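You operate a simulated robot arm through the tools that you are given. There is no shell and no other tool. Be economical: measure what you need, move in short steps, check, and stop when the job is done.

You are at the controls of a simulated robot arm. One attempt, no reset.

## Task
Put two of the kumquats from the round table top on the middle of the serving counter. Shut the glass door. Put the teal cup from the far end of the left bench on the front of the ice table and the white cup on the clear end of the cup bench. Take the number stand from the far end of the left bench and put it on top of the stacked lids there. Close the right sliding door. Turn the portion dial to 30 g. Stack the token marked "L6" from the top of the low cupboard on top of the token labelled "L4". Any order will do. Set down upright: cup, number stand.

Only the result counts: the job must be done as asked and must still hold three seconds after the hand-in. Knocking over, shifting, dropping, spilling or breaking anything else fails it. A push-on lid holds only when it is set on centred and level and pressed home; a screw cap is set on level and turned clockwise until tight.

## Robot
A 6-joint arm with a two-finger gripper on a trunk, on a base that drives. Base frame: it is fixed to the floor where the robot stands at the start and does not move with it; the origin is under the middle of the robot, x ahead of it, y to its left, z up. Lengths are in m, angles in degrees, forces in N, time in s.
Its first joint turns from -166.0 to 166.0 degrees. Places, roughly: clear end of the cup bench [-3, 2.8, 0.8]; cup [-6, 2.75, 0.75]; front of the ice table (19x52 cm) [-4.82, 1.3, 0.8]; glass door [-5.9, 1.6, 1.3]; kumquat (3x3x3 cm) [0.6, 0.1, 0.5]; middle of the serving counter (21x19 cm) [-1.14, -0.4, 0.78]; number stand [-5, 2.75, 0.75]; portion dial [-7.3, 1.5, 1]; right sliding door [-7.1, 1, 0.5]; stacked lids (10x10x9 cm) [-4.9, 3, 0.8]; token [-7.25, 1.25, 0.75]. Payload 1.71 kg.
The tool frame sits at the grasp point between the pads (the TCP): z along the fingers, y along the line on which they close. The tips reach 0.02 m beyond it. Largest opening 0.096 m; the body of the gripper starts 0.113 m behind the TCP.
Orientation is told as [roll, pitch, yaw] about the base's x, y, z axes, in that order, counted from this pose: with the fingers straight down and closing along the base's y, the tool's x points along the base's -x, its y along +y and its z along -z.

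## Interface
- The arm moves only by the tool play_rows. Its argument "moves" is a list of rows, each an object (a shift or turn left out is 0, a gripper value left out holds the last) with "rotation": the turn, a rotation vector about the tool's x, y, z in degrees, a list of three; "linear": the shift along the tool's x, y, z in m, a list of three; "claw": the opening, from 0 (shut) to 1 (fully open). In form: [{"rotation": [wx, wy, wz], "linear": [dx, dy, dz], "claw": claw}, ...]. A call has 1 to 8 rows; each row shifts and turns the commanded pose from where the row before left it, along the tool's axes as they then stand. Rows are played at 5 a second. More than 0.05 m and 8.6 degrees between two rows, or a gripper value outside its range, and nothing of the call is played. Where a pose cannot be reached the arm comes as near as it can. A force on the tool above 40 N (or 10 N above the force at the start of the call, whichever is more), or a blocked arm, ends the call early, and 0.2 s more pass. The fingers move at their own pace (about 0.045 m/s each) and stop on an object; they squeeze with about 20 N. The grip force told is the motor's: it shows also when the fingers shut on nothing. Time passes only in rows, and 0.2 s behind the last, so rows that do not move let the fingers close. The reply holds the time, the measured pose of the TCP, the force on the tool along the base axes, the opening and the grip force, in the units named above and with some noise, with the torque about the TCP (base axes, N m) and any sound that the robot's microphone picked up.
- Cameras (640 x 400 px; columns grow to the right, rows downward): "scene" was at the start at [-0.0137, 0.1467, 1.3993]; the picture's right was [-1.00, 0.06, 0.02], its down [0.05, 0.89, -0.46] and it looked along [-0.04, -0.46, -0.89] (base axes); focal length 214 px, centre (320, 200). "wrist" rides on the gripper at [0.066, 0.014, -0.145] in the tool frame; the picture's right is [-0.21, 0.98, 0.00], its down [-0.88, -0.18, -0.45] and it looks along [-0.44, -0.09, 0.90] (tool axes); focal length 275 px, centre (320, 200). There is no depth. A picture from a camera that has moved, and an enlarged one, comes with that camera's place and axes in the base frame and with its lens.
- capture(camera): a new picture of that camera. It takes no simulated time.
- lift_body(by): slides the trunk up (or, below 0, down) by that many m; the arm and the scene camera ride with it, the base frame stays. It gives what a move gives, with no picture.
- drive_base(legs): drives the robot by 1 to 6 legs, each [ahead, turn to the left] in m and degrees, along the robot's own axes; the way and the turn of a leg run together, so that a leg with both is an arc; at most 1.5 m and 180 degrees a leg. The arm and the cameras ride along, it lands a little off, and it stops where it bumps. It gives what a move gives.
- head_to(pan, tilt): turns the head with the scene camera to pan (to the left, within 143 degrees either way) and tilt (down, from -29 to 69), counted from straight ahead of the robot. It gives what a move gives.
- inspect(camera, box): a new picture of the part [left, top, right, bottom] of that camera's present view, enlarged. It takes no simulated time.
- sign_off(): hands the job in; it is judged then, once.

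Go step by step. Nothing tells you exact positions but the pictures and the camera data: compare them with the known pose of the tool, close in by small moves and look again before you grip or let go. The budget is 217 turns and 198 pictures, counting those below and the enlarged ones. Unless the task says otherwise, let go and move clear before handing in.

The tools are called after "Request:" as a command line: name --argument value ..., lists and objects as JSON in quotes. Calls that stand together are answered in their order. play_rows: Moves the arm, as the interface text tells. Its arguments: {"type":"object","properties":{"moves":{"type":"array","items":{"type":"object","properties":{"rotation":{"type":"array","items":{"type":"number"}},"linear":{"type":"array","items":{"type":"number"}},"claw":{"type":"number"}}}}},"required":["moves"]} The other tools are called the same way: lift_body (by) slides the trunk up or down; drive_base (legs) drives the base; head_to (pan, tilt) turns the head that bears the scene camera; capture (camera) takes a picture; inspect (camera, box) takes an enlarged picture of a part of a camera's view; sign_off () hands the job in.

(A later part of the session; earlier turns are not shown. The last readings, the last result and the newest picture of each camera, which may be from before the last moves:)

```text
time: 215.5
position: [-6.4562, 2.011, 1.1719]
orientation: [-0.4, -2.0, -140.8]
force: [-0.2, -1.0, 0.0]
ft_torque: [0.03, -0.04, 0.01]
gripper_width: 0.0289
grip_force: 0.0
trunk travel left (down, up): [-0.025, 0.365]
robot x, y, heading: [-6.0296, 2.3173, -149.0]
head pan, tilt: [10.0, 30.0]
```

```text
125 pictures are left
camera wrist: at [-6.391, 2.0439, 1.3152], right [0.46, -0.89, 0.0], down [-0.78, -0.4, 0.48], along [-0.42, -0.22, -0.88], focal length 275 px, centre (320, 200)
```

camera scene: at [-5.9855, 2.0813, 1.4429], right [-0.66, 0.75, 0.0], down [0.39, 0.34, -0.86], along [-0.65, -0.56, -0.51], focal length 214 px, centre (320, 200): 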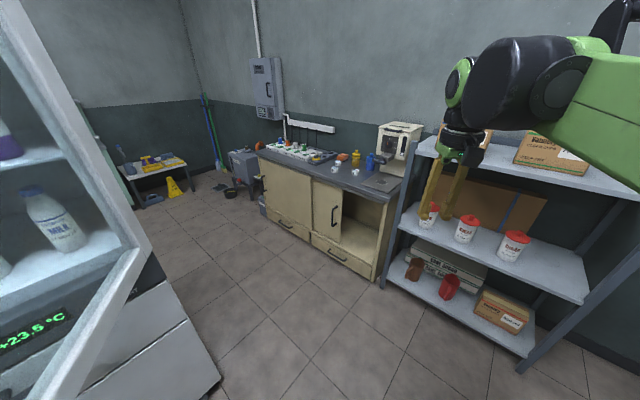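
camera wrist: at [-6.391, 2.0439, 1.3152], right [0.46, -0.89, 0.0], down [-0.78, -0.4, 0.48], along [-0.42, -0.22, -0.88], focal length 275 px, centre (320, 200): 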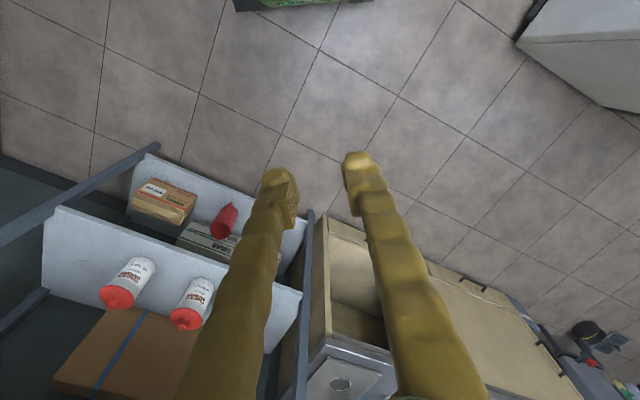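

The turn was blocked; I check what is behind and beside me.

Request:
head_to --pan -100 --tilt 40

Request:
capture --camera "scene"

Request:
head_to --pan 110 --tilt 30

Request:
capture --camera "scene"

```text
time: 217.4
position: [-6.4553, 2.0121, 1.1737]
orientation: [-0.4, -2.1, -140.8]
force: [-0.2, 0.7, 0.0]
ft_torque: [0.02, -0.02, -0.02]
gripper_width: 0.0287
grip_force: 0.2
trunk travel left (down, up): [-0.025, 0.365]
robot x, y, heading: [-6.0277, 2.3156, -148.7]
head pan, tilt: [-100.0, 40.0]
```

```text
124 pictures are left
camera scene: at [-5.9471, 2.2203, 1.4292], right [0.93, 0.36, 0.02], down [0.24, -0.59, -0.77], along [-0.27, 0.72, -0.64], focal length 214 px, centre (320, 200)
```

scene: 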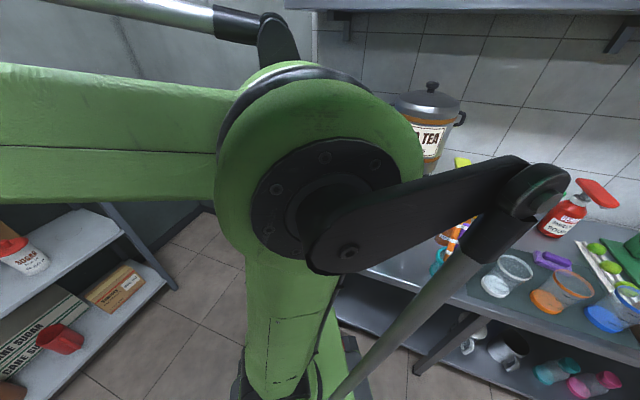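

```text
time: 220.4
position: [-6.4566, 2.0122, 1.1727]
orientation: [-0.3, -2.2, -140.9]
force: [0.1, 0.3, 0.2]
ft_torque: [0.01, 0.04, 0.01]
gripper_width: 0.0288
grip_force: 0.1
trunk travel left (down, up): [-0.025, 0.365]
robot x, y, heading: [-6.0288, 2.3109, -148.8]
head pan, tilt: [110.0, 30.0]
```

```text
123 pictures are left
camera scene: at [-5.8464, 2.084, 1.4448], right [-0.63, -0.78, -0.01], down [-0.38, 0.32, -0.87], along [0.68, -0.54, -0.5], focal length 214 px, centre (320, 200)
```

scene: 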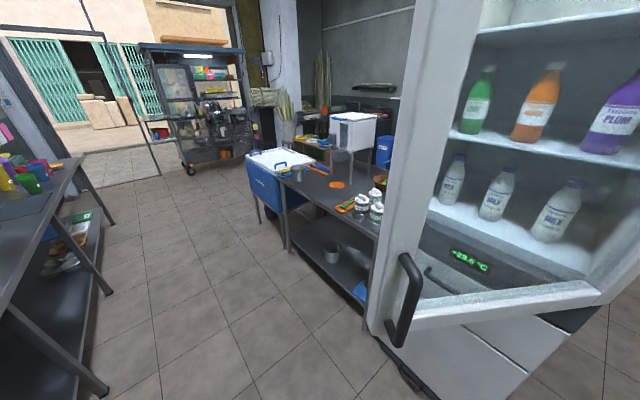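

The base corner likely touched the bench foot. I move away from the bench and then finish turning toward the door.

Request:
drive_base --legs '[[0.25, 0], [0, 80]]'

Request:
head_to --pan 15 --tilt 30

Request:
capture --camera "scene"

```text
time: 227.8
position: [-6.0471, 1.7028, 1.1719]
orientation: [-0.4, -2.2, -64.0]
force: [0.8, -0.6, 0.2]
ft_torque: [0.0, 0.0, 0.01]
gripper_width: 0.0288
grip_force: 0.1
trunk travel left (down, up): [-0.025, 0.365]
robot x, y, heading: [-6.2488, 2.1801, -72.0]
head pan, tilt: [110.0, 30.0]
```

```text
time: 229.5
position: [-6.0496, 1.717, 1.1791]
orientation: [-0.5, -2.9, -63.8]
force: [-0.7, 0.5, -0.2]
ft_torque: [-0.08, -0.02, 0.0]
gripper_width: 0.0289
grip_force: 0.0
trunk travel left (down, up): [-0.025, 0.365]
robot x, y, heading: [-6.2499, 2.1854, -72.0]
head pan, tilt: [15.0, 30.0]
```

```text
122 pictures are left
camera scene: at [-6.0036, 2.1864, 1.4432], right [-0.84, -0.55, 0.0], down [-0.28, 0.43, -0.86], along [0.47, -0.72, -0.51], focal length 214 px, centre (320, 200)
```

scene: 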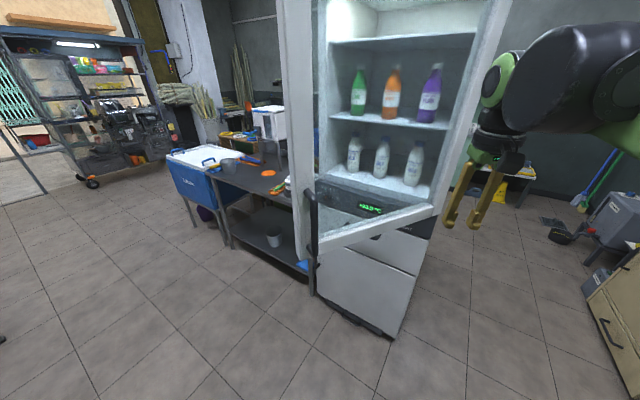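

Door corners confirm: free edge (-5.73,1.81), hinge (-6.01,1.34), z bottom 0.98, handle up to ≈1.16. I place the closed gripper on the outer side near the free edge, above the handle.

Request:
play_rows --moves '[{"linear": [-0.007, 0.041, -0.01], "rotation": [0, 2.9, 0], "claw": 0}, {"linear": [-0.007, 0.041, -0.01]}, {"linear": [-0.007, 0.041, -0.005]}, {"linear": [-0.007, 0.041, 0]}, {"linear": [-0.007, 0.041, 0]}, {"linear": [-0.007, 0.041, 0]}]'

Request:
capture --camera "scene"

```text
time: 230.9
position: [-5.8108, 1.7892, 1.2019]
orientation: [-0.4, -0.1, -64.0]
force: [-0.8, 0.7, -0.2]
ft_torque: [0.0, -0.07, 0.0]
gripper_width: 0.0
grip_force: 20.5
trunk travel left (down, up): [-0.025, 0.365]
robot x, y, heading: [-6.2478, 2.1856, -72.1]
head pan, tilt: [15.0, 30.0]
```

```text
121 pictures are left
camera scene: at [-6.0033, 2.1832, 1.4431], right [-0.84, -0.54, 0.0], down [-0.28, 0.43, -0.86], along [0.47, -0.72, -0.51], focal length 214 px, centre (320, 200)
```

scene: 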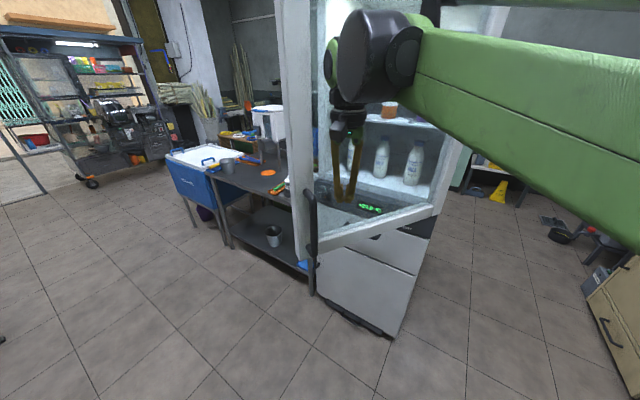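

Now push the door along its arc.

Request:
play_rows --moves '[{"linear": [-0.0402, 0.0085, 0]}, {"linear": [-0.0402, 0.0085, 0]}, {"linear": [-0.0402, 0.0085, 0]}, {"linear": [-0.0387, -0.0053, 0]}, {"linear": [-0.0387, -0.0053, 0]}, {"linear": [-0.0387, -0.0053, 0]}]'

Request:
capture --camera "scene"

```text
time: 232.3
position: [-5.6968, 1.5806, 1.2019]
orientation: [-0.5, -0.1, -63.9]
force: [0.2, 0.5, 1.1]
ft_torque: [-0.07, -0.05, -0.03]
gripper_width: 0.0
grip_force: 20.2
trunk travel left (down, up): [-0.025, 0.365]
robot x, y, heading: [-6.247, 2.1823, -72.0]
head pan, tilt: [15.0, 30.0]
```

```text
120 pictures are left
camera scene: at [-6.003, 2.184, 1.443], right [-0.84, -0.54, 0.0], down [-0.28, 0.43, -0.86], along [0.47, -0.72, -0.51], focal length 214 px, centre (320, 200)
```

scene: 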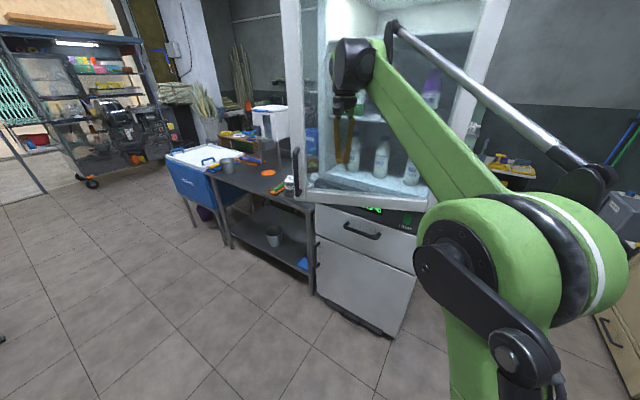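

Request:
play_rows --moves '[{"linear": [-0.034, -0.0115, 0]}, {"linear": [-0.034, -0.0115, 0]}, {"linear": [-0.034, -0.0115, 0]}, {"linear": [-0.038, -0.02, 0]}, {"linear": [-0.038, -0.02, 0]}, {}]'

Request:
capture --camera "scene"

```text
time: 233.7
position: [-5.7082, 1.4577, 1.1784]
orientation: [-0.4, 0.0, -63.9]
force: [-0.4, -0.2, -0.4]
ft_torque: [0.04, -0.03, 0.0]
gripper_width: 0.0
grip_force: 19.7
out of reach, approached as far as the arm can: row 3, 4, 5
trunk travel left (down, up): [-0.025, 0.365]
robot x, y, heading: [-6.2498, 2.1867, -72.0]
head pan, tilt: [15.0, 30.0]
```

```text
119 pictures are left
camera scene: at [-6.0026, 2.1825, 1.443], right [-0.84, -0.54, 0.0], down [-0.28, 0.43, -0.86], along [0.47, -0.72, -0.51], focal length 214 px, centre (320, 200)
```

scene: 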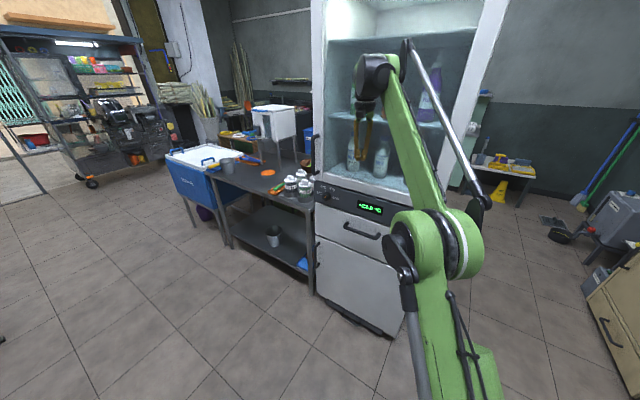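

Nearly shut; push the rest by driving forward a little.

Request:
drive_base --legs '[[0.09, 0]]'

Request:
inspect --camera "scene" --box '[280, 0, 540, 260]'

```text
time: 234.8
position: [-5.6988, 1.4446, 1.2099]
orientation: [-0.5, -1.7, -63.4]
force: [-0.1, 2.3, 1.1]
ft_torque: [-0.14, -0.07, 0.01]
gripper_width: 0.0
grip_force: 20.6
trunk travel left (down, up): [-0.025, 0.365]
robot x, y, heading: [-6.2324, 2.1269, -71.9]
head pan, tilt: [15.0, 30.0]
stopped in leg 1: the force on the tool passed its limit at 96 N (the readings are from after the stop); the commanded pose is now the measured one
```

```text
1.54 times, centred on (410, 130) of scene
camera zoom: at [-5.9873, 2.1359, 1.4439], right [-0.84, -0.55, 0.0], down [-0.28, 0.42, -0.86], along [0.47, -0.72, -0.51], focal length 330 px, centre (182, 308)
```

zoom: 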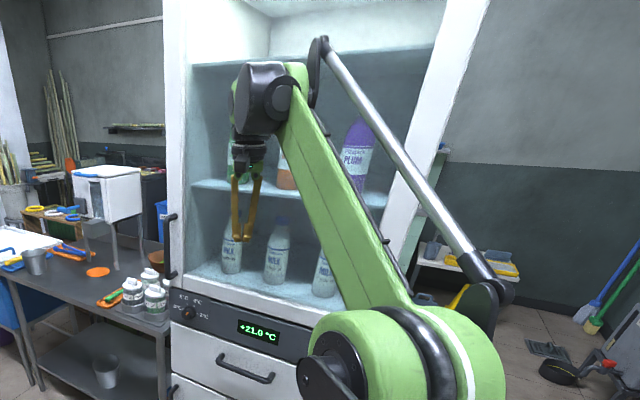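

Door is firmly against the fridge. Retract and drive to the low cupboard around (-6.5,1.4), facing -x.

Request:
play_rows --moves '[{"linear": [0.04, 0, 0], "rotation": [0, 1.7, 0]}, {"linear": [0.05, 0, 0]}, {"linear": [0.05, 0, 0]}, {"linear": [0.05, 0, 0]}, {"linear": [0.05, 0, 0]}, {"linear": [0.05, -0.0, 0]}]'

Request:
capture --camera "scene"

Request:
drive_base --legs '[[0, -38], [0.78, 0], [0, -70]]'

Request:
head_to --pan 0 --tilt 40

Request:
capture --camera "scene"

```text
time: 236.2
position: [-5.823, 1.697, 1.2075]
orientation: [-0.6, 0.4, -63.4]
force: [0.0, 0.7, -0.4]
ft_torque: [-0.12, 0.02, 0.03]
gripper_width: 0.0
grip_force: 20.7
trunk travel left (down, up): [-0.025, 0.365]
robot x, y, heading: [-6.2285, 2.1276, -72.0]
head pan, tilt: [15.0, 30.0]
```

```text
117 pictures are left
camera scene: at [-5.9838, 2.1275, 1.4431], right [-0.84, -0.55, 0.0], down [-0.28, 0.43, -0.86], along [0.47, -0.72, -0.51], focal length 214 px, centre (320, 200)
```

scene: 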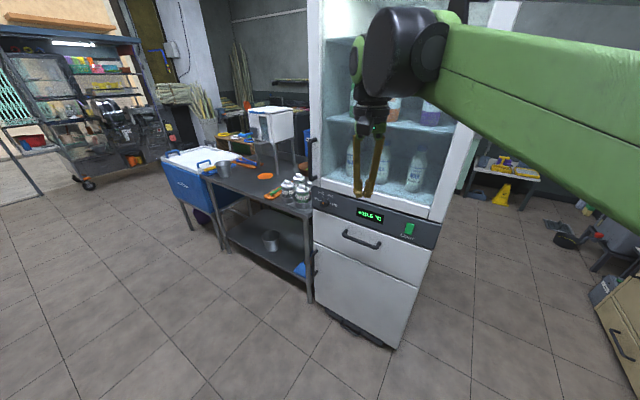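

```text
time: 249.3
position: [-7.0473, 1.1803, 1.2082]
orientation: [-0.6, 0.3, -174.8]
force: [0.4, -0.2, 0.2]
ft_torque: [0.0, 0.04, 0.04]
gripper_width: 0.0002
grip_force: 19.8
trunk travel left (down, up): [-0.025, 0.365]
robot x, y, heading: [-6.4949, 1.3974, 177.0]
head pan, tilt: [15.0, 30.0]
```

```text
time: 250.1
position: [-7.0268, 1.1793, 1.2154]
orientation: [-0.7, -0.6, -174.9]
force: [0.4, 0.2, 0.0]
ft_torque: [0.0, 0.12, 0.0]
gripper_width: 0.0
grip_force: 20.3
trunk travel left (down, up): [-0.025, 0.365]
robot x, y, heading: [-6.4981, 1.3942, 176.8]
head pan, tilt: [0.0, 40.0]
```

```text
116 pictures are left
camera scene: at [-6.582, 1.1943, 1.4281], right [0.06, 1.0, 0.0], down [0.65, -0.04, -0.76], along [-0.76, 0.04, -0.65], focal length 214 px, centre (320, 200)
```

scene: 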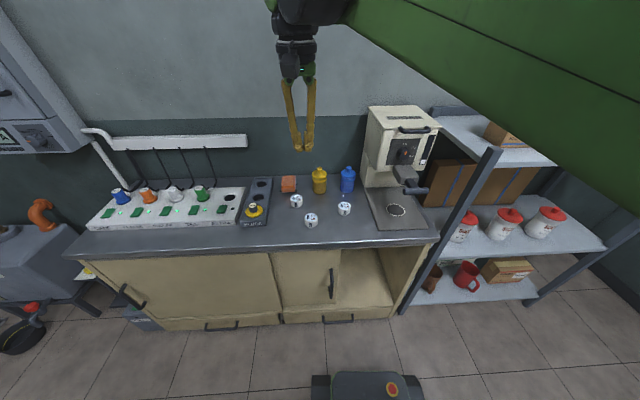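

Request:
inspect --camera "scene" --box '[260, 160, 380, 240]'

Request:
inspect --camera "scene" --box '[350, 90, 470, 230]'

Request:
inspect --camera "scene" --box '[80, 220, 440, 345]'

```text
5.00 times, centred on (320, 200) of scene
camera zoom: at [-6.582, 1.1943, 1.4281], right [0.06, 1.0, 0.0], down [0.65, -0.04, -0.76], along [-0.76, 0.04, -0.65], focal length 1072 px, centre (320, 200)
```

zoom: 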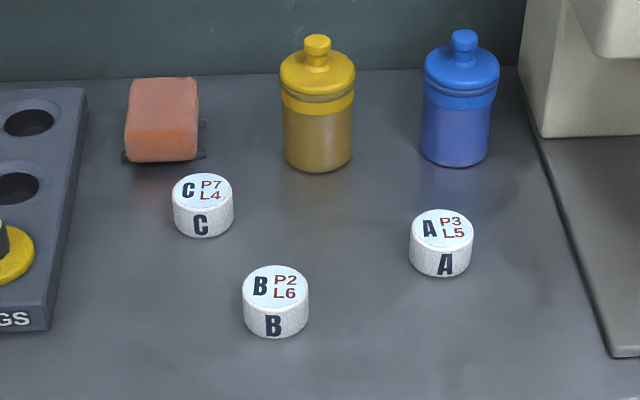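

```text
2.86 times, centred on (410, 160) of scene
camera zoom: at [-6.582, 1.1943, 1.4281], right [0.06, 1.0, 0.0], down [0.65, -0.04, -0.76], along [-0.76, 0.04, -0.65], focal length 613 px, centre (63, 314)
```

zoom: 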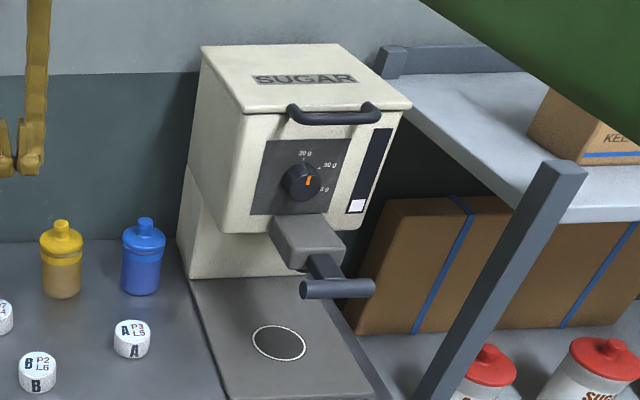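

```text
1.78 times, centred on (260, 282) of scene
camera zoom: at [-6.582, 1.1943, 1.4281], right [0.06, 1.0, 0.0], down [0.65, -0.04, -0.76], along [-0.76, 0.04, -0.65], focal length 381 px, centre (427, 53)
```

zoom: 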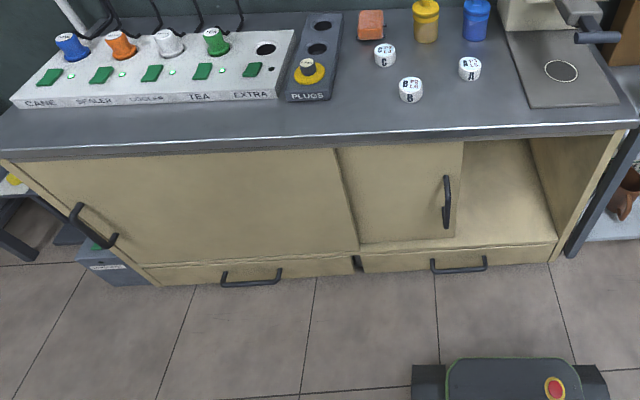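

Tokens: B = L6 at ≈(-7.24,1.19), C = L4 at ≈(-7.365,1.12). I move above B.

Request:
play_rows --moves '[{"linear": [-0.0295, -0.004, 0.038], "rotation": [0.7, 0.6, 0], "claw": 0.85}, {"linear": [-0.0295, -0.004, 0.038]}, {"linear": [-0.0295, -0.004, 0.038]}, {"linear": [-0.0295, -0.004, 0.038]}, {"linear": [-0.0295, -0.004, 0.038]}, {"linear": [-0.0295, -0.004, 0.038]}, {"linear": [-0.0295, -0.004, 0.038]}, {}]'

Request:
capture --camera "wrist"

Request:
capture --camera "scene"

```text
time: 251.9
position: [-7.2359, 1.1966, 0.9487]
orientation: [-1.4, 0.2, -174.9]
force: [0.6, -0.4, -0.3]
ft_torque: [0.01, -0.01, 0.01]
gripper_width: 0.0817
grip_force: 0.0
trunk travel left (down, up): [-0.025, 0.365]
robot x, y, heading: [-6.4959, 1.3971, 176.4]
head pan, tilt: [0.0, 40.0]
```

```text
112 pictures are left
camera wrist: at [-7.1684, 1.1837, 1.0926], right [-0.12, -0.99, -0.02], down [-0.89, 0.1, 0.45], along [-0.44, 0.07, -0.89], focal length 275 px, centre (320, 200)
```

wrist: 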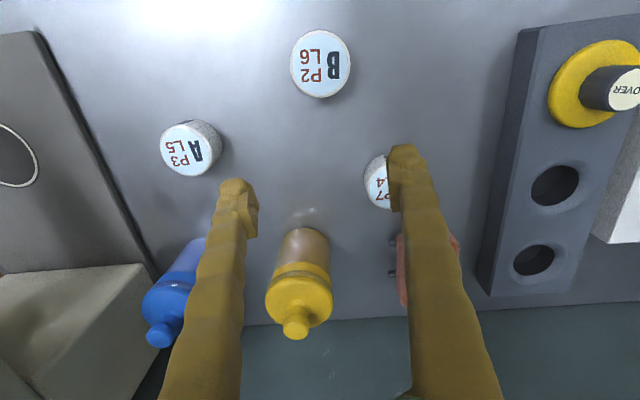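

```text
111 pictures are left
camera scene: at [-6.589, 1.1948, 1.4277], right [0.06, 1.0, 0.0], down [0.65, -0.04, -0.76], along [-0.75, 0.04, -0.66], focal length 214 px, centre (320, 200)
```

scene: 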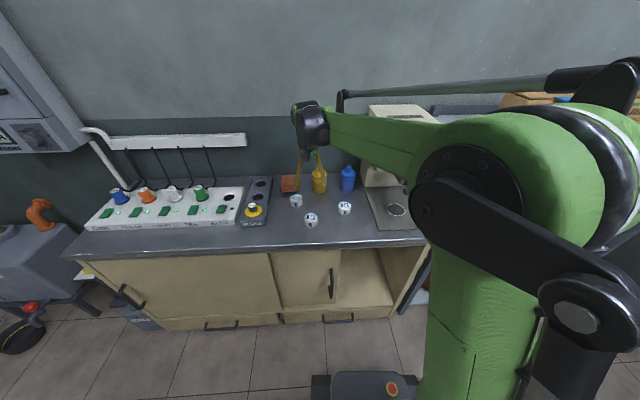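

Token top z≈0.84; B ≈(-7.168,1.189), C ≈(-7.287,1.135). Align over B and check.

Request:
play_rows --moves '[{"linear": [0.034, 0.007, 0], "rotation": [-1.4, 0, 0]}, {"linear": [0.033, 0.007, 0]}, {"linear": [0, 0, 0.04]}, {}]'

Request:
capture --camera "wrist"

```text
time: 252.9
position: [-7.1668, 1.1868, 0.9099]
orientation: [0.0, 0.2, -174.8]
force: [0.8, -0.3, -0.3]
ft_torque: [0.0, 0.04, 0.01]
gripper_width: 0.0817
grip_force: 0.0
trunk travel left (down, up): [-0.025, 0.365]
robot x, y, heading: [-6.4966, 1.3953, 176.7]
head pan, tilt: [0.0, 40.0]
```

```text
110 pictures are left
camera wrist: at [-7.0989, 1.178, 1.0563], right [-0.12, -0.99, 0.0], down [-0.89, 0.11, 0.44], along [-0.44, 0.05, -0.9], focal length 275 px, centre (320, 200)
```

wrist: 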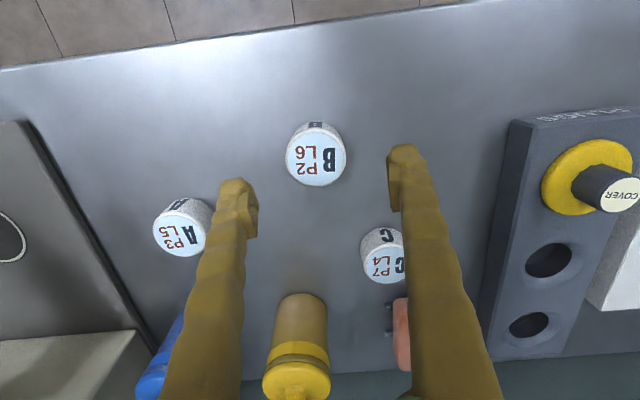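

Request:
play_rows --moves '[{"linear": [0.002, -0.001, 0.04]}, {"linear": [0, 0, 0.025]}, {"linear": [0, 0, 0.01]}, {}]'

Request:
inspect --camera "scene" --box '[270, 170, 390, 245]'

```text
time: 253.9
position: [-7.169, 1.1902, 0.8349]
orientation: [0.0, 0.3, -175.0]
force: [-0.7, 0.1, 0.2]
ft_torque: [0.05, -0.03, -0.03]
gripper_width: 0.0818
grip_force: 0.1
trunk travel left (down, up): [-0.025, 0.365]
robot x, y, heading: [-6.5005, 1.3989, 176.7]
head pan, tilt: [0.0, 40.0]
```

```text
5.33 times, centred on (330, 208) of scene
camera zoom: at [-6.5887, 1.1948, 1.4277], right [0.06, 1.0, 0.0], down [0.65, -0.04, -0.76], along [-0.75, 0.04, -0.65], focal length 1144 px, centre (267, 160)
```

zoom: 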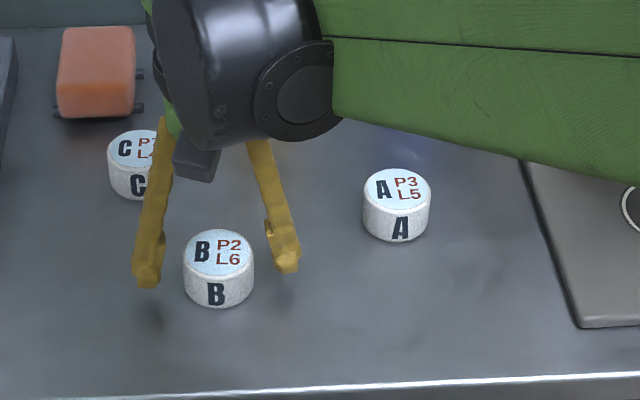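

Request:
play_rows --moves '[{"linear": [0, 0, 0.005]}, {"claw": 0.3}, {}, {}, {}, {}]'

Request:
capture --camera "wrist"

```text
time: 255.3
position: [-7.1673, 1.1886, 0.829]
orientation: [0.0, 0.2, -174.9]
force: [-0.4, 0.8, 0.2]
ft_torque: [0.01, -0.02, 0.02]
gripper_width: 0.0499
grip_force: 19.6
trunk travel left (down, up): [-0.025, 0.365]
robot x, y, heading: [-6.4957, 1.3946, 176.8]
head pan, tilt: [0.0, 40.0]
```

```text
108 pictures are left
camera wrist: at [-7.0999, 1.1799, 0.9745], right [-0.12, -0.99, 0.0], down [-0.89, 0.11, 0.44], along [-0.44, 0.05, -0.9], focal length 275 px, centre (320, 200)
```

wrist: 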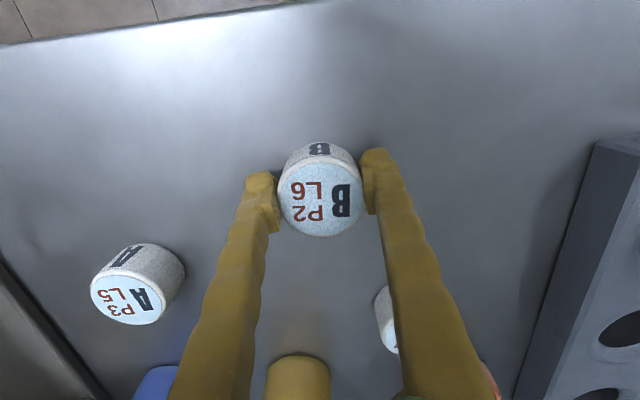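

Request:
play_rows --moves '[{"linear": [0, 0, -0.04]}, {"linear": [0, 0, -0.03]}, {"linear": [-0.04, 0.014, 0]}, {"linear": [-0.042, 0.014, 0]}, {"linear": [-0.042, 0.014, 0]}, {}]'

Request:
capture --camera "wrist"

Request:
inspect --camera "scene" --box '[250, 150, 370, 225]'

```text
time: 256.7
position: [-7.2873, 1.1329, 0.8934]
orientation: [0.0, 0.2, -174.9]
force: [-0.3, 0.3, -0.6]
ft_torque: [-0.02, -0.02, 0.0]
gripper_width: 0.05
grip_force: 20.5
trunk travel left (down, up): [-0.025, 0.365]
robot x, y, heading: [-6.5012, 1.4009, 176.7]
head pan, tilt: [0.0, 40.0]
```

```text
107 pictures are left
camera wrist: at [-7.2202, 1.1243, 1.0396], right [-0.12, -0.99, 0.0], down [-0.89, 0.11, 0.44], along [-0.44, 0.05, -0.9], focal length 275 px, centre (320, 200)
```

wrist: 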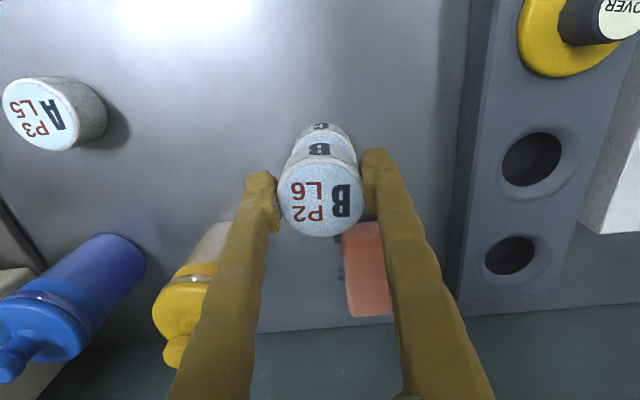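

```text
5.33 times, centred on (310, 188) of scene
camera zoom: at [-6.5891, 1.1948, 1.4276], right [0.06, 1.0, 0.0], down [0.65, -0.04, -0.76], along [-0.75, 0.04, -0.66], focal length 1144 px, centre (373, 267)
```

zoom: 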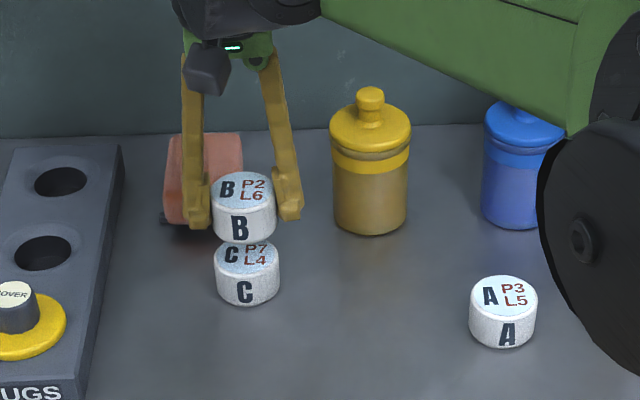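

Request:
play_rows --moves '[{"linear": [-0.002, 0.0, 0.015]}, {"linear": [0, 0, 0.008]}, {"linear": [0, 0, 0.004]}, {}]'

Request:
inspect --camera "scene" --box '[265, 160, 345, 220]'

```text
time: 257.7
position: [-7.2905, 1.1359, 0.8692]
orientation: [-0.1, 0.2, -175.0]
force: [-0.4, 0.0, -0.9]
ft_torque: [0.0, 0.02, 0.02]
gripper_width: 0.05
grip_force: 19.9
trunk travel left (down, up): [-0.025, 0.365]
robot x, y, heading: [-6.4957, 1.3969, 176.6]
head pan, tilt: [0.0, 40.0]
```

```text
6.67 times, centred on (305, 190) of scene
camera zoom: at [-6.5888, 1.1948, 1.4277], right [0.06, 1.0, 0.0], down [0.65, -0.04, -0.76], along [-0.75, 0.04, -0.65], focal length 1430 px, centre (420, 267)
```

zoom: 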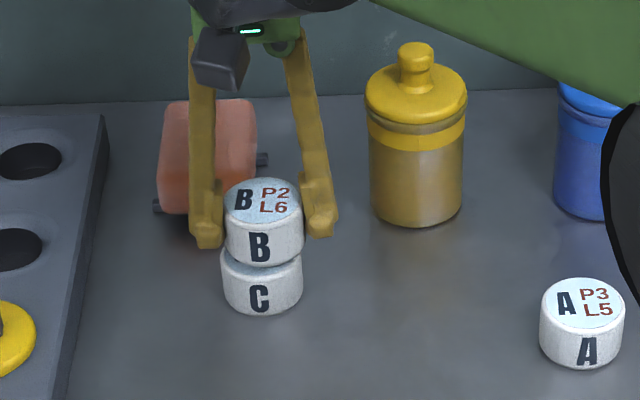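

Request:
play_rows --moves '[{"linear": [0.001, 0.002, 0.003]}, {"linear": [0, 0, 0.002]}, {"linear": [0, 0, 0.002]}, {}]'

Request:
inspect --camera "scene" --box '[265, 160, 345, 220]'

```text
time: 258.7
position: [-7.2893, 1.1328, 0.8636]
orientation: [0.0, 0.1, -175.0]
force: [-0.1, 0.0, -0.5]
ft_torque: [-0.02, 0.0, 0.0]
gripper_width: 0.0499
grip_force: 19.7
trunk travel left (down, up): [-0.025, 0.365]
robot x, y, heading: [-6.4949, 1.4012, 176.7]
head pan, tilt: [0.0, 40.0]
```

```text
6.67 times, centred on (305, 190) of scene
camera zoom: at [-6.5887, 1.1948, 1.4277], right [0.06, 1.0, 0.0], down [0.65, -0.04, -0.76], along [-0.75, 0.04, -0.65], focal length 1430 px, centre (420, 267)
```

zoom: 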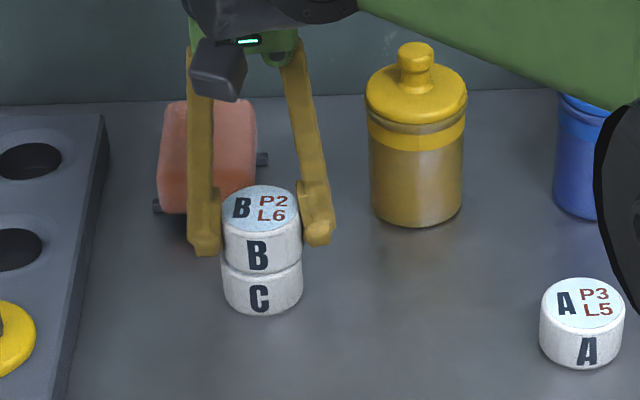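

Request:
play_rows --moves '[{"linear": [0, 0, 0.002]}, {"linear": [0, 0, 0.0015]}, {}]'

```text
time: 259.5
position: [-7.2876, 1.1341, 0.8618]
orientation: [0.0, 0.1, -174.9]
force: [-2.9, -3.0, 22.3]
ft_torque: [-0.07, 0.04, 0.03]
gripper_width: 0.0503
grip_force: 20.0
trunk travel left (down, up): [-0.025, 0.365]
robot x, y, heading: [-6.4957, 1.3994, 176.8]
head pan, tilt: [0.0, 40.0]
```

Contact (22 N). Ease slightly, release and rise.

Request:
play_rows --moves '[{"linear": [0, 0, -0.0015]}, {"claw": 0.65}, {"claw": 0.75}, {}, {"linear": [0, 0, -0.03]}, {"linear": [0, 0, -0.05]}, {"linear": [0.03, 0, -0.04]}, {"linear": [0.03, 0, -0.04]}]'

Request:
inspect --camera "scene" --box '[260, 150, 380, 240]'

Request:
inspect --camera "scene" --box '[370, 110, 450, 170]'

```text
time: 261.3
position: [-7.2289, 1.1386, 1.0218]
orientation: [0.0, 0.2, -174.9]
force: [-1.2, 0.1, -1.0]
ft_torque: [0.04, -0.07, 0.01]
gripper_width: 0.0719
grip_force: 0.0
trunk travel left (down, up): [-0.025, 0.365]
robot x, y, heading: [-6.4987, 1.3984, 176.6]
head pan, tilt: [0.0, 40.0]
```

```text
4.44 times, centred on (320, 195) of scene
camera zoom: at [-6.5897, 1.1945, 1.4276], right [0.06, 1.0, 0.0], down [0.65, -0.04, -0.76], along [-0.75, 0.04, -0.66], focal length 953 px, centre (320, 222)
```

zoom: 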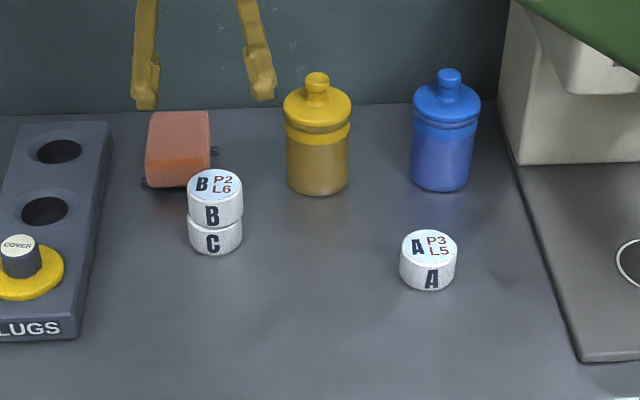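

```text
6.67 times, centred on (410, 140) of scene
camera zoom: at [-6.5897, 1.1945, 1.4276], right [0.06, 1.0, 0.0], down [0.65, -0.04, -0.76], along [-0.75, 0.04, -0.66], focal length 1430 px, centre (-280, 600)
```

zoom: 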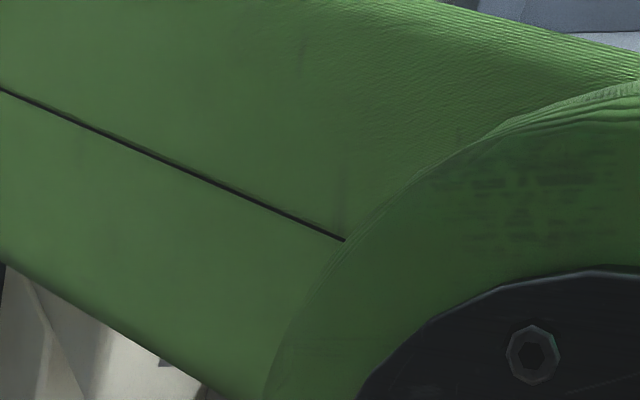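

B is stacked on C. For the dial the tool must point forward: pitch the hand to horizontal here, then look at the dial.

Request:
play_rows --moves '[{"linear": [0.02, 0, -0.03], "rotation": [0, -8.4, 0]}, {"linear": [0.005, 0, -0.02], "rotation": [0, -8.4, 0]}, {"rotation": [0, -8.4, 0]}, {"rotation": [0, -8.4, 0]}, {"rotation": [0, -8.4, 0]}, {"rotation": [0, -8.4, 0]}, {"rotation": [0, -8.4, 0]}, {"rotation": [0, -8.4, 0]}]'

Request:
play_rows --moves '[{"rotation": [0, -8.4, 0]}, {"rotation": [0, -8.4, 0]}, {"rotation": [0, -6, 0]}, {}]'

Request:
capture --camera "scene"

Request:
capture --camera "wrist"

```text
time: 263.1
position: [-7.2021, 1.1419, 1.0724]
orientation: [0.0, -67.1, -174.9]
force: [-0.1, 0.7, -0.2]
ft_torque: [0.02, 0.03, 0.03]
gripper_width: 0.0719
grip_force: 0.2
trunk travel left (down, up): [-0.025, 0.365]
robot x, y, heading: [-6.5028, 1.3968, 176.6]
head pan, tilt: [0.0, 40.0]
```

```text
time: 264.1
position: [-7.2021, 1.1423, 1.0718]
orientation: [3.7, -89.9, -178.6]
force: [0.0, -0.1, 0.1]
ft_torque: [-0.01, 0.01, 0.0]
gripper_width: 0.0717
grip_force: 0.0
trunk travel left (down, up): [-0.025, 0.365]
robot x, y, heading: [-6.498, 1.398, 176.8]
head pan, tilt: [0.0, 40.0]
```

```text
101 pictures are left
camera scene: at [-6.5885, 1.1948, 1.4277], right [0.06, 1.0, 0.0], down [0.65, -0.04, -0.76], along [-0.75, 0.04, -0.65], focal length 214 px, centre (320, 200)
```

scene: 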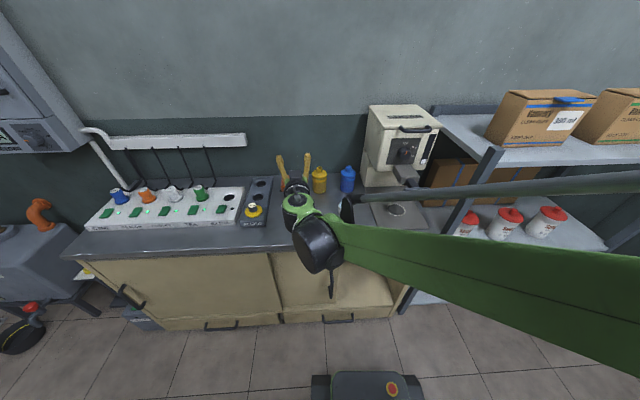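

```text
100 pictures are left
camera wrist: at [-7.0546, 1.141, 1.0068], right [0.09, -0.97, 0.21], down [0.42, 0.22, 0.88], along [-0.9, 0.01, 0.43], focal length 275 px, centre (320, 200)
```

wrist: 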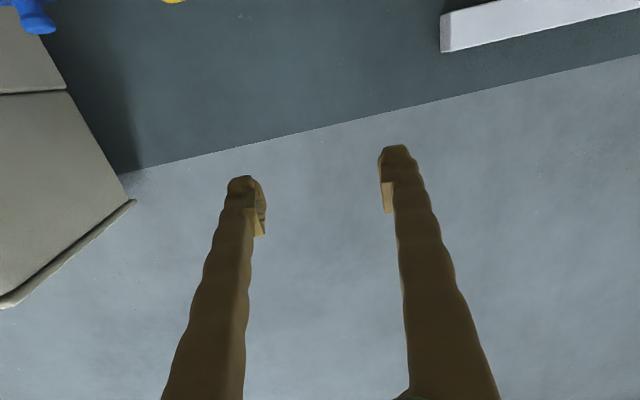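

Request:
inspect --camera "scene" --box '[360, 95, 450, 195]'

Request:
inspect --camera "scene" --box '[380, 130, 430, 170]'

```text
4.00 times, centred on (405, 145) of scene
camera zoom: at [-6.5885, 1.1948, 1.4277], right [0.06, 1.0, 0.0], down [0.65, -0.04, -0.76], along [-0.75, 0.04, -0.65], focal length 858 px, centre (-20, 420)
```

zoom: 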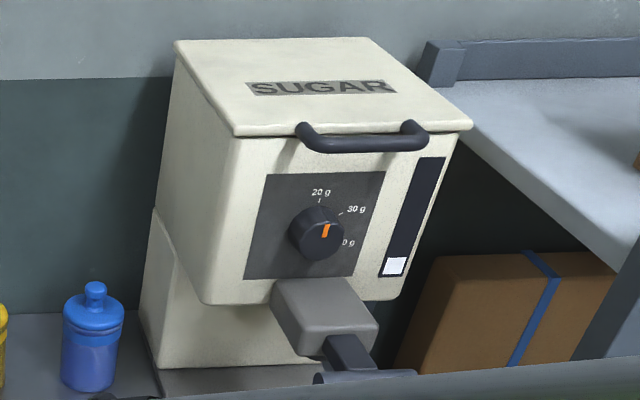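

```text
10.00 times, centred on (405, 150) of scene
camera zoom: at [-6.5885, 1.1948, 1.4277], right [0.06, 1.0, 0.0], down [0.65, -0.04, -0.76], along [-0.75, 0.04, -0.65], focal length 2145 px, centre (-530, 700)
```

zoom: 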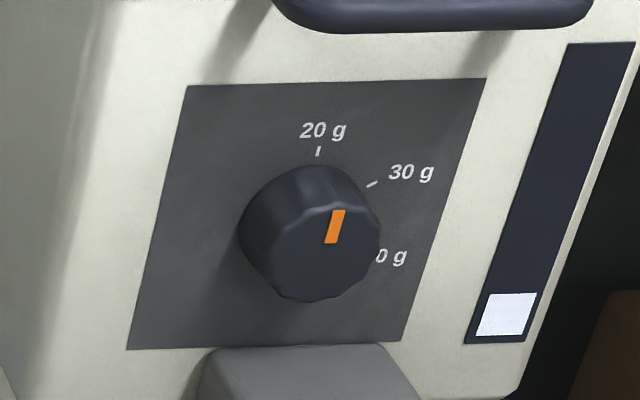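

The dial is at 20 g; 30 g is 60° clockwise. The panel faces +x. I bring the hand in front of it and look with the wrist camera.

Request:
play_rows --moves '[{"linear": [0, 0, -0.04], "rotation": [5, 0, 0]}, {"linear": [0, -0.048, 0]}, {"linear": [0, -0.048, 0]}, {"linear": [0, -0.048, 0]}, {"linear": [0, -0.048, 0]}, {"linear": [0, -0.048, 0]}, {"linear": [0, -0.048, 0]}, {"linear": [0, -0.048, 0]}]'

Request:
capture --camera "wrist"

Request:
capture --camera "scene"

```text
time: 265.9
position: [-7.1604, 1.4818, 1.0727]
orientation: [-2.7, -89.8, -177.5]
force: [0.7, -0.6, 0.6]
ft_torque: [-0.01, -0.01, 0.01]
gripper_width: 0.0719
grip_force: 0.0
trunk travel left (down, up): [-0.025, 0.365]
robot x, y, heading: [-6.4969, 1.4014, 176.7]
head pan, tilt: [0.0, 40.0]
```

```text
97 pictures are left
camera wrist: at [-7.0146, 1.4673, 1.0081], right [0.0, -0.98, 0.21], down [0.44, 0.18, 0.88], along [-0.9, 0.09, 0.43], focal length 275 px, centre (320, 200)
```

wrist: 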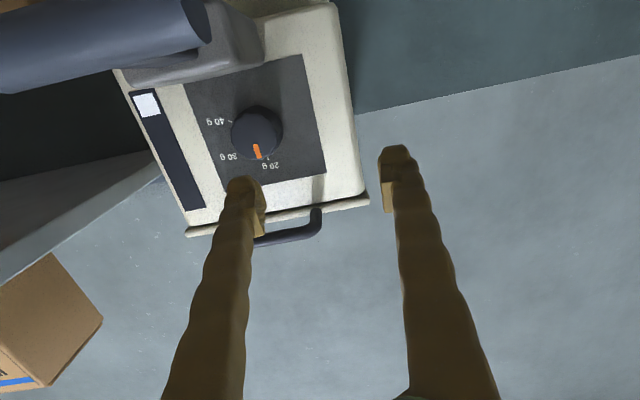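

```text
96 pictures are left
camera scene: at [-6.5881, 1.1945, 1.4276], right [0.06, 1.0, 0.0], down [0.65, -0.04, -0.76], along [-0.75, 0.04, -0.65], focal length 214 px, centre (320, 200)
```

scene: 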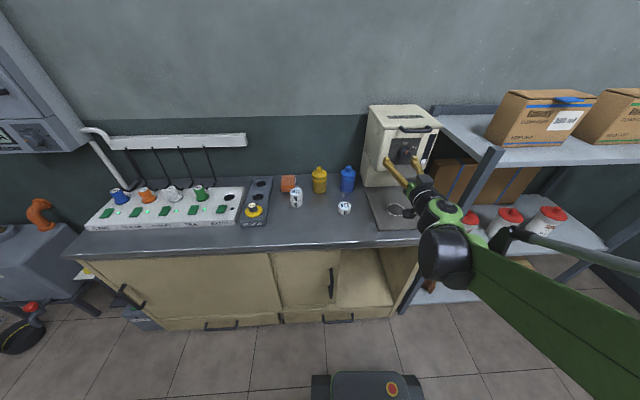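

Dial centre ≈(y 1.54, z 1.05), panel x≈-7.28. I line up in front with a −30° wrist preset and check.

Request:
play_rows --moves '[{"linear": [0.011, -0.029, 0.01], "claw": 0.9}, {"linear": [0.011, -0.029, 0.01]}, {"rotation": [0, 0, -7.5]}, {"rotation": [0, 0, -7.5]}, {"rotation": [0, 0, -7.5]}, {"rotation": [0, 0, -7.5]}, {}]'

Request:
capture --camera "wrist"

Request:
inspect --camera "scene" --box '[360, 110, 460, 200]'

```text
time: 267.5
position: [-7.1837, 1.5384, 1.0504]
orientation: [-89.7, -59.9, -90.3]
force: [-0.4, 0.1, -0.9]
ft_torque: [-0.02, 0.01, 0.0]
gripper_width: 0.0864
grip_force: 0.0
trunk travel left (down, up): [-0.025, 0.365]
robot x, y, heading: [-6.4967, 1.4014, 176.5]
head pan, tilt: [0.0, 40.0]
```

```text
95 pictures are left
camera wrist: at [-7.0356, 1.5587, 0.9869], right [0.0, -0.95, -0.31], down [0.44, -0.28, 0.85], along [-0.9, -0.14, 0.42], focal length 275 px, centre (320, 200)
```

wrist: 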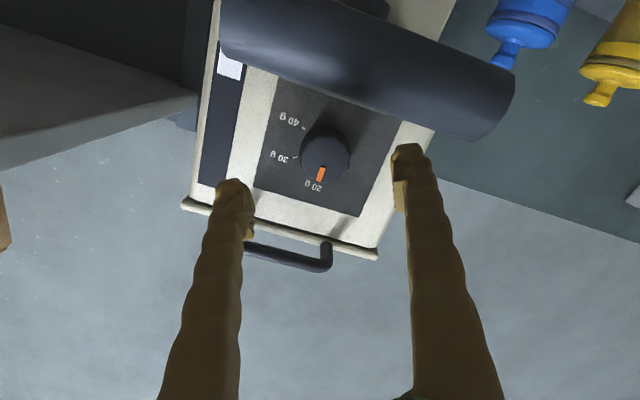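

```text
4.44 times, centred on (410, 155) of scene
camera zoom: at [-6.5884, 1.1949, 1.4277], right [0.06, 1.0, 0.0], down [0.65, -0.04, -0.76], along [-0.75, 0.04, -0.65], focal length 953 px, centre (-80, 400)
```

zoom: 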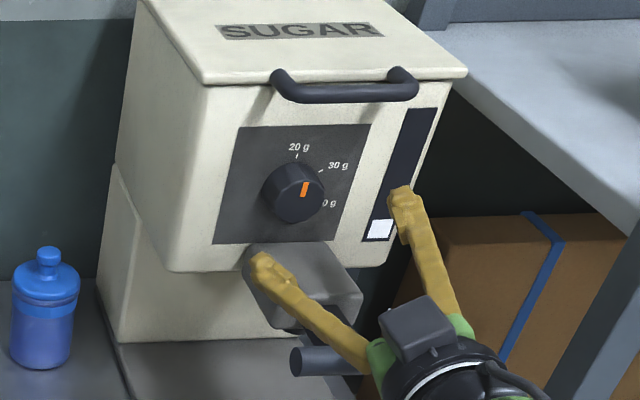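

The portafilter handle (≈x -7.13, z 0.98) would clash with the wrist camera underneath, so I flip the hand 180° about its axis to put the camera on top.

Request:
play_rows --moves '[{"linear": [0, 0, -0.01], "rotation": [0, 0, 8.5]}, {"rotation": [0, 0, 8.5]}, {"rotation": [0, 0, 8.5]}, {"rotation": [0, 0, 8.5]}, {"rotation": [0, 0, 8.5]}, {"rotation": [0, 0, 8.5]}, {"rotation": [0, 0, 8.5]}, {"rotation": [0, 0, 8.5]}]'

Request:
play_rows --moves '[{"rotation": [0, 0, 8.5]}, {"rotation": [0, 0, 8.5]}, {"rotation": [0, 0, 8.5]}, {"rotation": [0, 0, 8.5]}, {"rotation": [0, 0, 8.5]}, {"rotation": [0, 0, 8.5]}, {"rotation": [0, 0, 8.5]}, {"rotation": [0, 0, 8.5]}]'

Request:
play_rows --moves '[{"rotation": [0, 0, 8.5]}, {"rotation": [0, 0, 8.5]}, {"rotation": [0, 0, 8.5]}, {"rotation": [0, 0, 8.5]}, {"rotation": [0, 0, 8.5]}, {"rotation": [0, 0, 8.5]}, {"rotation": [0, 0, 8]}, {}]'

Request:
capture --camera "wrist"

Request:
inspect --camera "scene" --box '[360, 110, 460, 200]'

```text
time: 269.3
position: [-7.172, 1.5395, 1.0501]
orientation: [89.7, -51.8, 90.3]
force: [0.6, 0.7, -0.2]
ft_torque: [0.01, -0.01, 0.02]
gripper_width: 0.0864
grip_force: 0.1
trunk travel left (down, up): [-0.025, 0.365]
robot x, y, heading: [-6.4998, 1.3956, 176.5]
head pan, tilt: [0.0, 40.0]
```

```text
time: 270.7
position: [-7.1551, 1.5367, 1.06]
orientation: [92.2, -3.7, 89.4]
force: [1.3, 0.5, 0.1]
ft_torque: [-0.01, -0.02, 0.09]
gripper_width: 0.0863
grip_force: 0.1
out of reach, approached as far as the arm can: row 6
trunk travel left (down, up): [-0.025, 0.365]
robot x, y, heading: [-6.4961, 1.3978, 176.6]
head pan, tilt: [0.0, 40.0]
stopped in row 6: the force on the tool passed its limit at 57 N (the readings are from after the stop); the commanded pose is now the measured one
```

```text
time: 272.5
position: [-7.1764, 1.4487, 1.0586]
orientation: [98.4, 54.6, 94.2]
force: [0.0, 0.0, 0.2]
ft_torque: [-0.03, -0.01, 0.03]
gripper_width: 0.0865
grip_force: 0.2
out of reach, approached as far as the arm can: row 1, 2, 3, 4, 5, 6, 7
trunk travel left (down, up): [-0.025, 0.365]
robot x, y, heading: [-6.4984, 1.3978, 176.4]
head pan, tilt: [0.0, 40.0]
```

```text
93 pictures are left
camera wrist: at [-7.0264, 1.4148, 1.108], right [0.07, 0.92, 0.39], down [0.39, 0.34, -0.86], along [-0.92, 0.22, -0.33], focal length 275 px, centre (320, 200)
```

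wrist: 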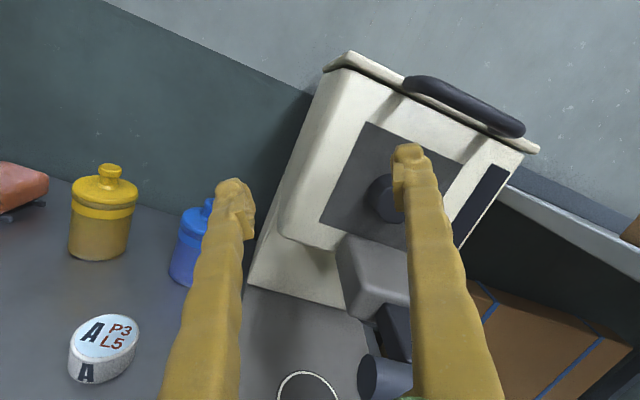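

```text
4.44 times, centred on (410, 155) of scene
camera zoom: at [-6.5886, 1.195, 1.4277], right [0.06, 1.0, 0.0], down [0.65, -0.04, -0.76], along [-0.75, 0.04, -0.65], focal length 953 px, centre (-80, 400)
```

zoom: 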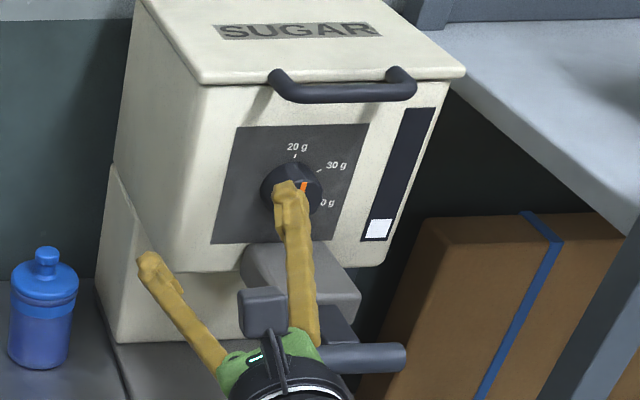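

The positive direction hits a wrist limit; I narrow the fingers, raise slightly, and unwind the other way to reach the camera-up pose.

Request:
play_rows --moves '[{"linear": [0.026, 0.014, -0.01], "claw": 0.6}, {"rotation": [0, 0, -8.5]}, {"rotation": [0, 0, -8.5]}, {"rotation": [0, 0, -8.5]}, {"rotation": [0, 0, -8.5]}, {"rotation": [0, 0, -8.5]}, {"rotation": [0, 0, -8.5]}, {"rotation": [0, 0, -8.5]}]'

Request:
play_rows --moves '[{"rotation": [0, 0, -8.5]}, {"rotation": [0, 0, -8.5]}, {"rotation": [0, 0, -8.5]}, {"rotation": [0, 0, -8.5]}, {"rotation": [0, 0, -8.5]}, {"rotation": [0, 0, -8.5]}, {"rotation": [0, 0, -8.5]}, {"rotation": [0, 0, -8.5]}]'

Request:
play_rows --moves '[{"rotation": [0, 0, -8.5]}, {"rotation": [0, 0, -8.5]}, {"rotation": [0, 0, -8.5]}, {"rotation": [0, 0, -8.5]}, {"rotation": [0, 0, -8.5]}, {"rotation": [0, 0, -8.5]}, {"rotation": [0, 0, -8.5]}, {"rotation": [0, 0, -8.5]}]'

Request:
play_rows --moves '[{"rotation": [0, 0, -8.5]}, {"rotation": [0, 0, -8.5]}, {"rotation": [0, 0, -8.5]}, {"rotation": [0, 0, -8.5]}, {"rotation": [0, 0, -8.5]}, {"rotation": [0, 0, -8.5]}, {"rotation": [0, 0, -8.5]}, {"rotation": [0, 0, -8.5]}]'

Request:
capture --camera "wrist"

```text
time: 274.3
position: [-7.164, 1.4442, 1.0874]
orientation: [94.6, -4.9, 87.6]
force: [-0.4, -0.2, -0.3]
ft_torque: [0.02, 0.0, -0.01]
gripper_width: 0.0576
grip_force: 0.1
trunk travel left (down, up): [-0.025, 0.365]
robot x, y, heading: [-6.4964, 1.3973, 176.5]
head pan, tilt: [0.0, 40.0]
```

```text
time: 276.1
position: [-7.1644, 1.4457, 1.0872]
orientation: [105.4, -72.2, 73.5]
force: [0.1, -1.0, -0.5]
ft_torque: [0.0, -0.01, 0.05]
gripper_width: 0.0575
grip_force: 0.2
trunk travel left (down, up): [-0.025, 0.365]
robot x, y, heading: [-6.4968, 1.3972, 176.4]
head pan, tilt: [0.0, 40.0]
```

```text
time: 277.9
position: [-7.1637, 1.4455, 1.0872]
orientation: [-96.0, -38.9, -88.2]
force: [-0.8, 0.3, 0.2]
ft_torque: [-0.01, 0.01, 0.02]
gripper_width: 0.0577
grip_force: 0.1
trunk travel left (down, up): [-0.025, 0.365]
robot x, y, heading: [-6.4978, 1.3985, 176.3]
head pan, tilt: [0.0, 40.0]
```

```text
time: 279.7
position: [-7.1646, 1.4446, 1.087]
orientation: [-95.3, 28.8, -94.5]
force: [-0.4, 0.1, 0.1]
ft_torque: [0.03, 0.01, -0.03]
gripper_width: 0.0575
grip_force: 0.0
trunk travel left (down, up): [-0.025, 0.365]
robot x, y, heading: [-6.4946, 1.3998, 176.7]
head pan, tilt: [0.0, 40.0]
```

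```text
91 pictures are left
camera wrist: at [-7.0146, 1.5037, 1.0949], right [-0.07, 0.29, -0.95], down [0.39, -0.87, -0.3], along [-0.92, -0.39, -0.06], focal length 275 px, centre (320, 200)
```

wrist: 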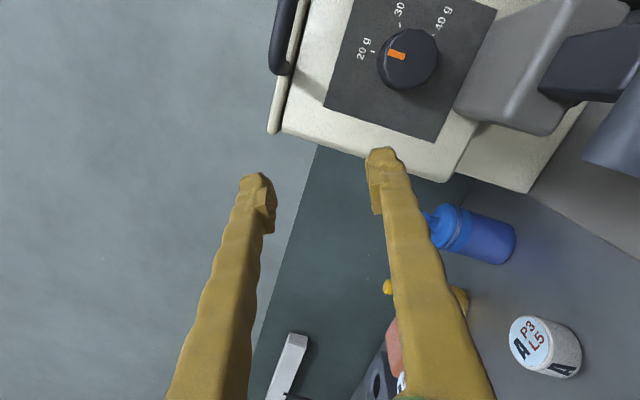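

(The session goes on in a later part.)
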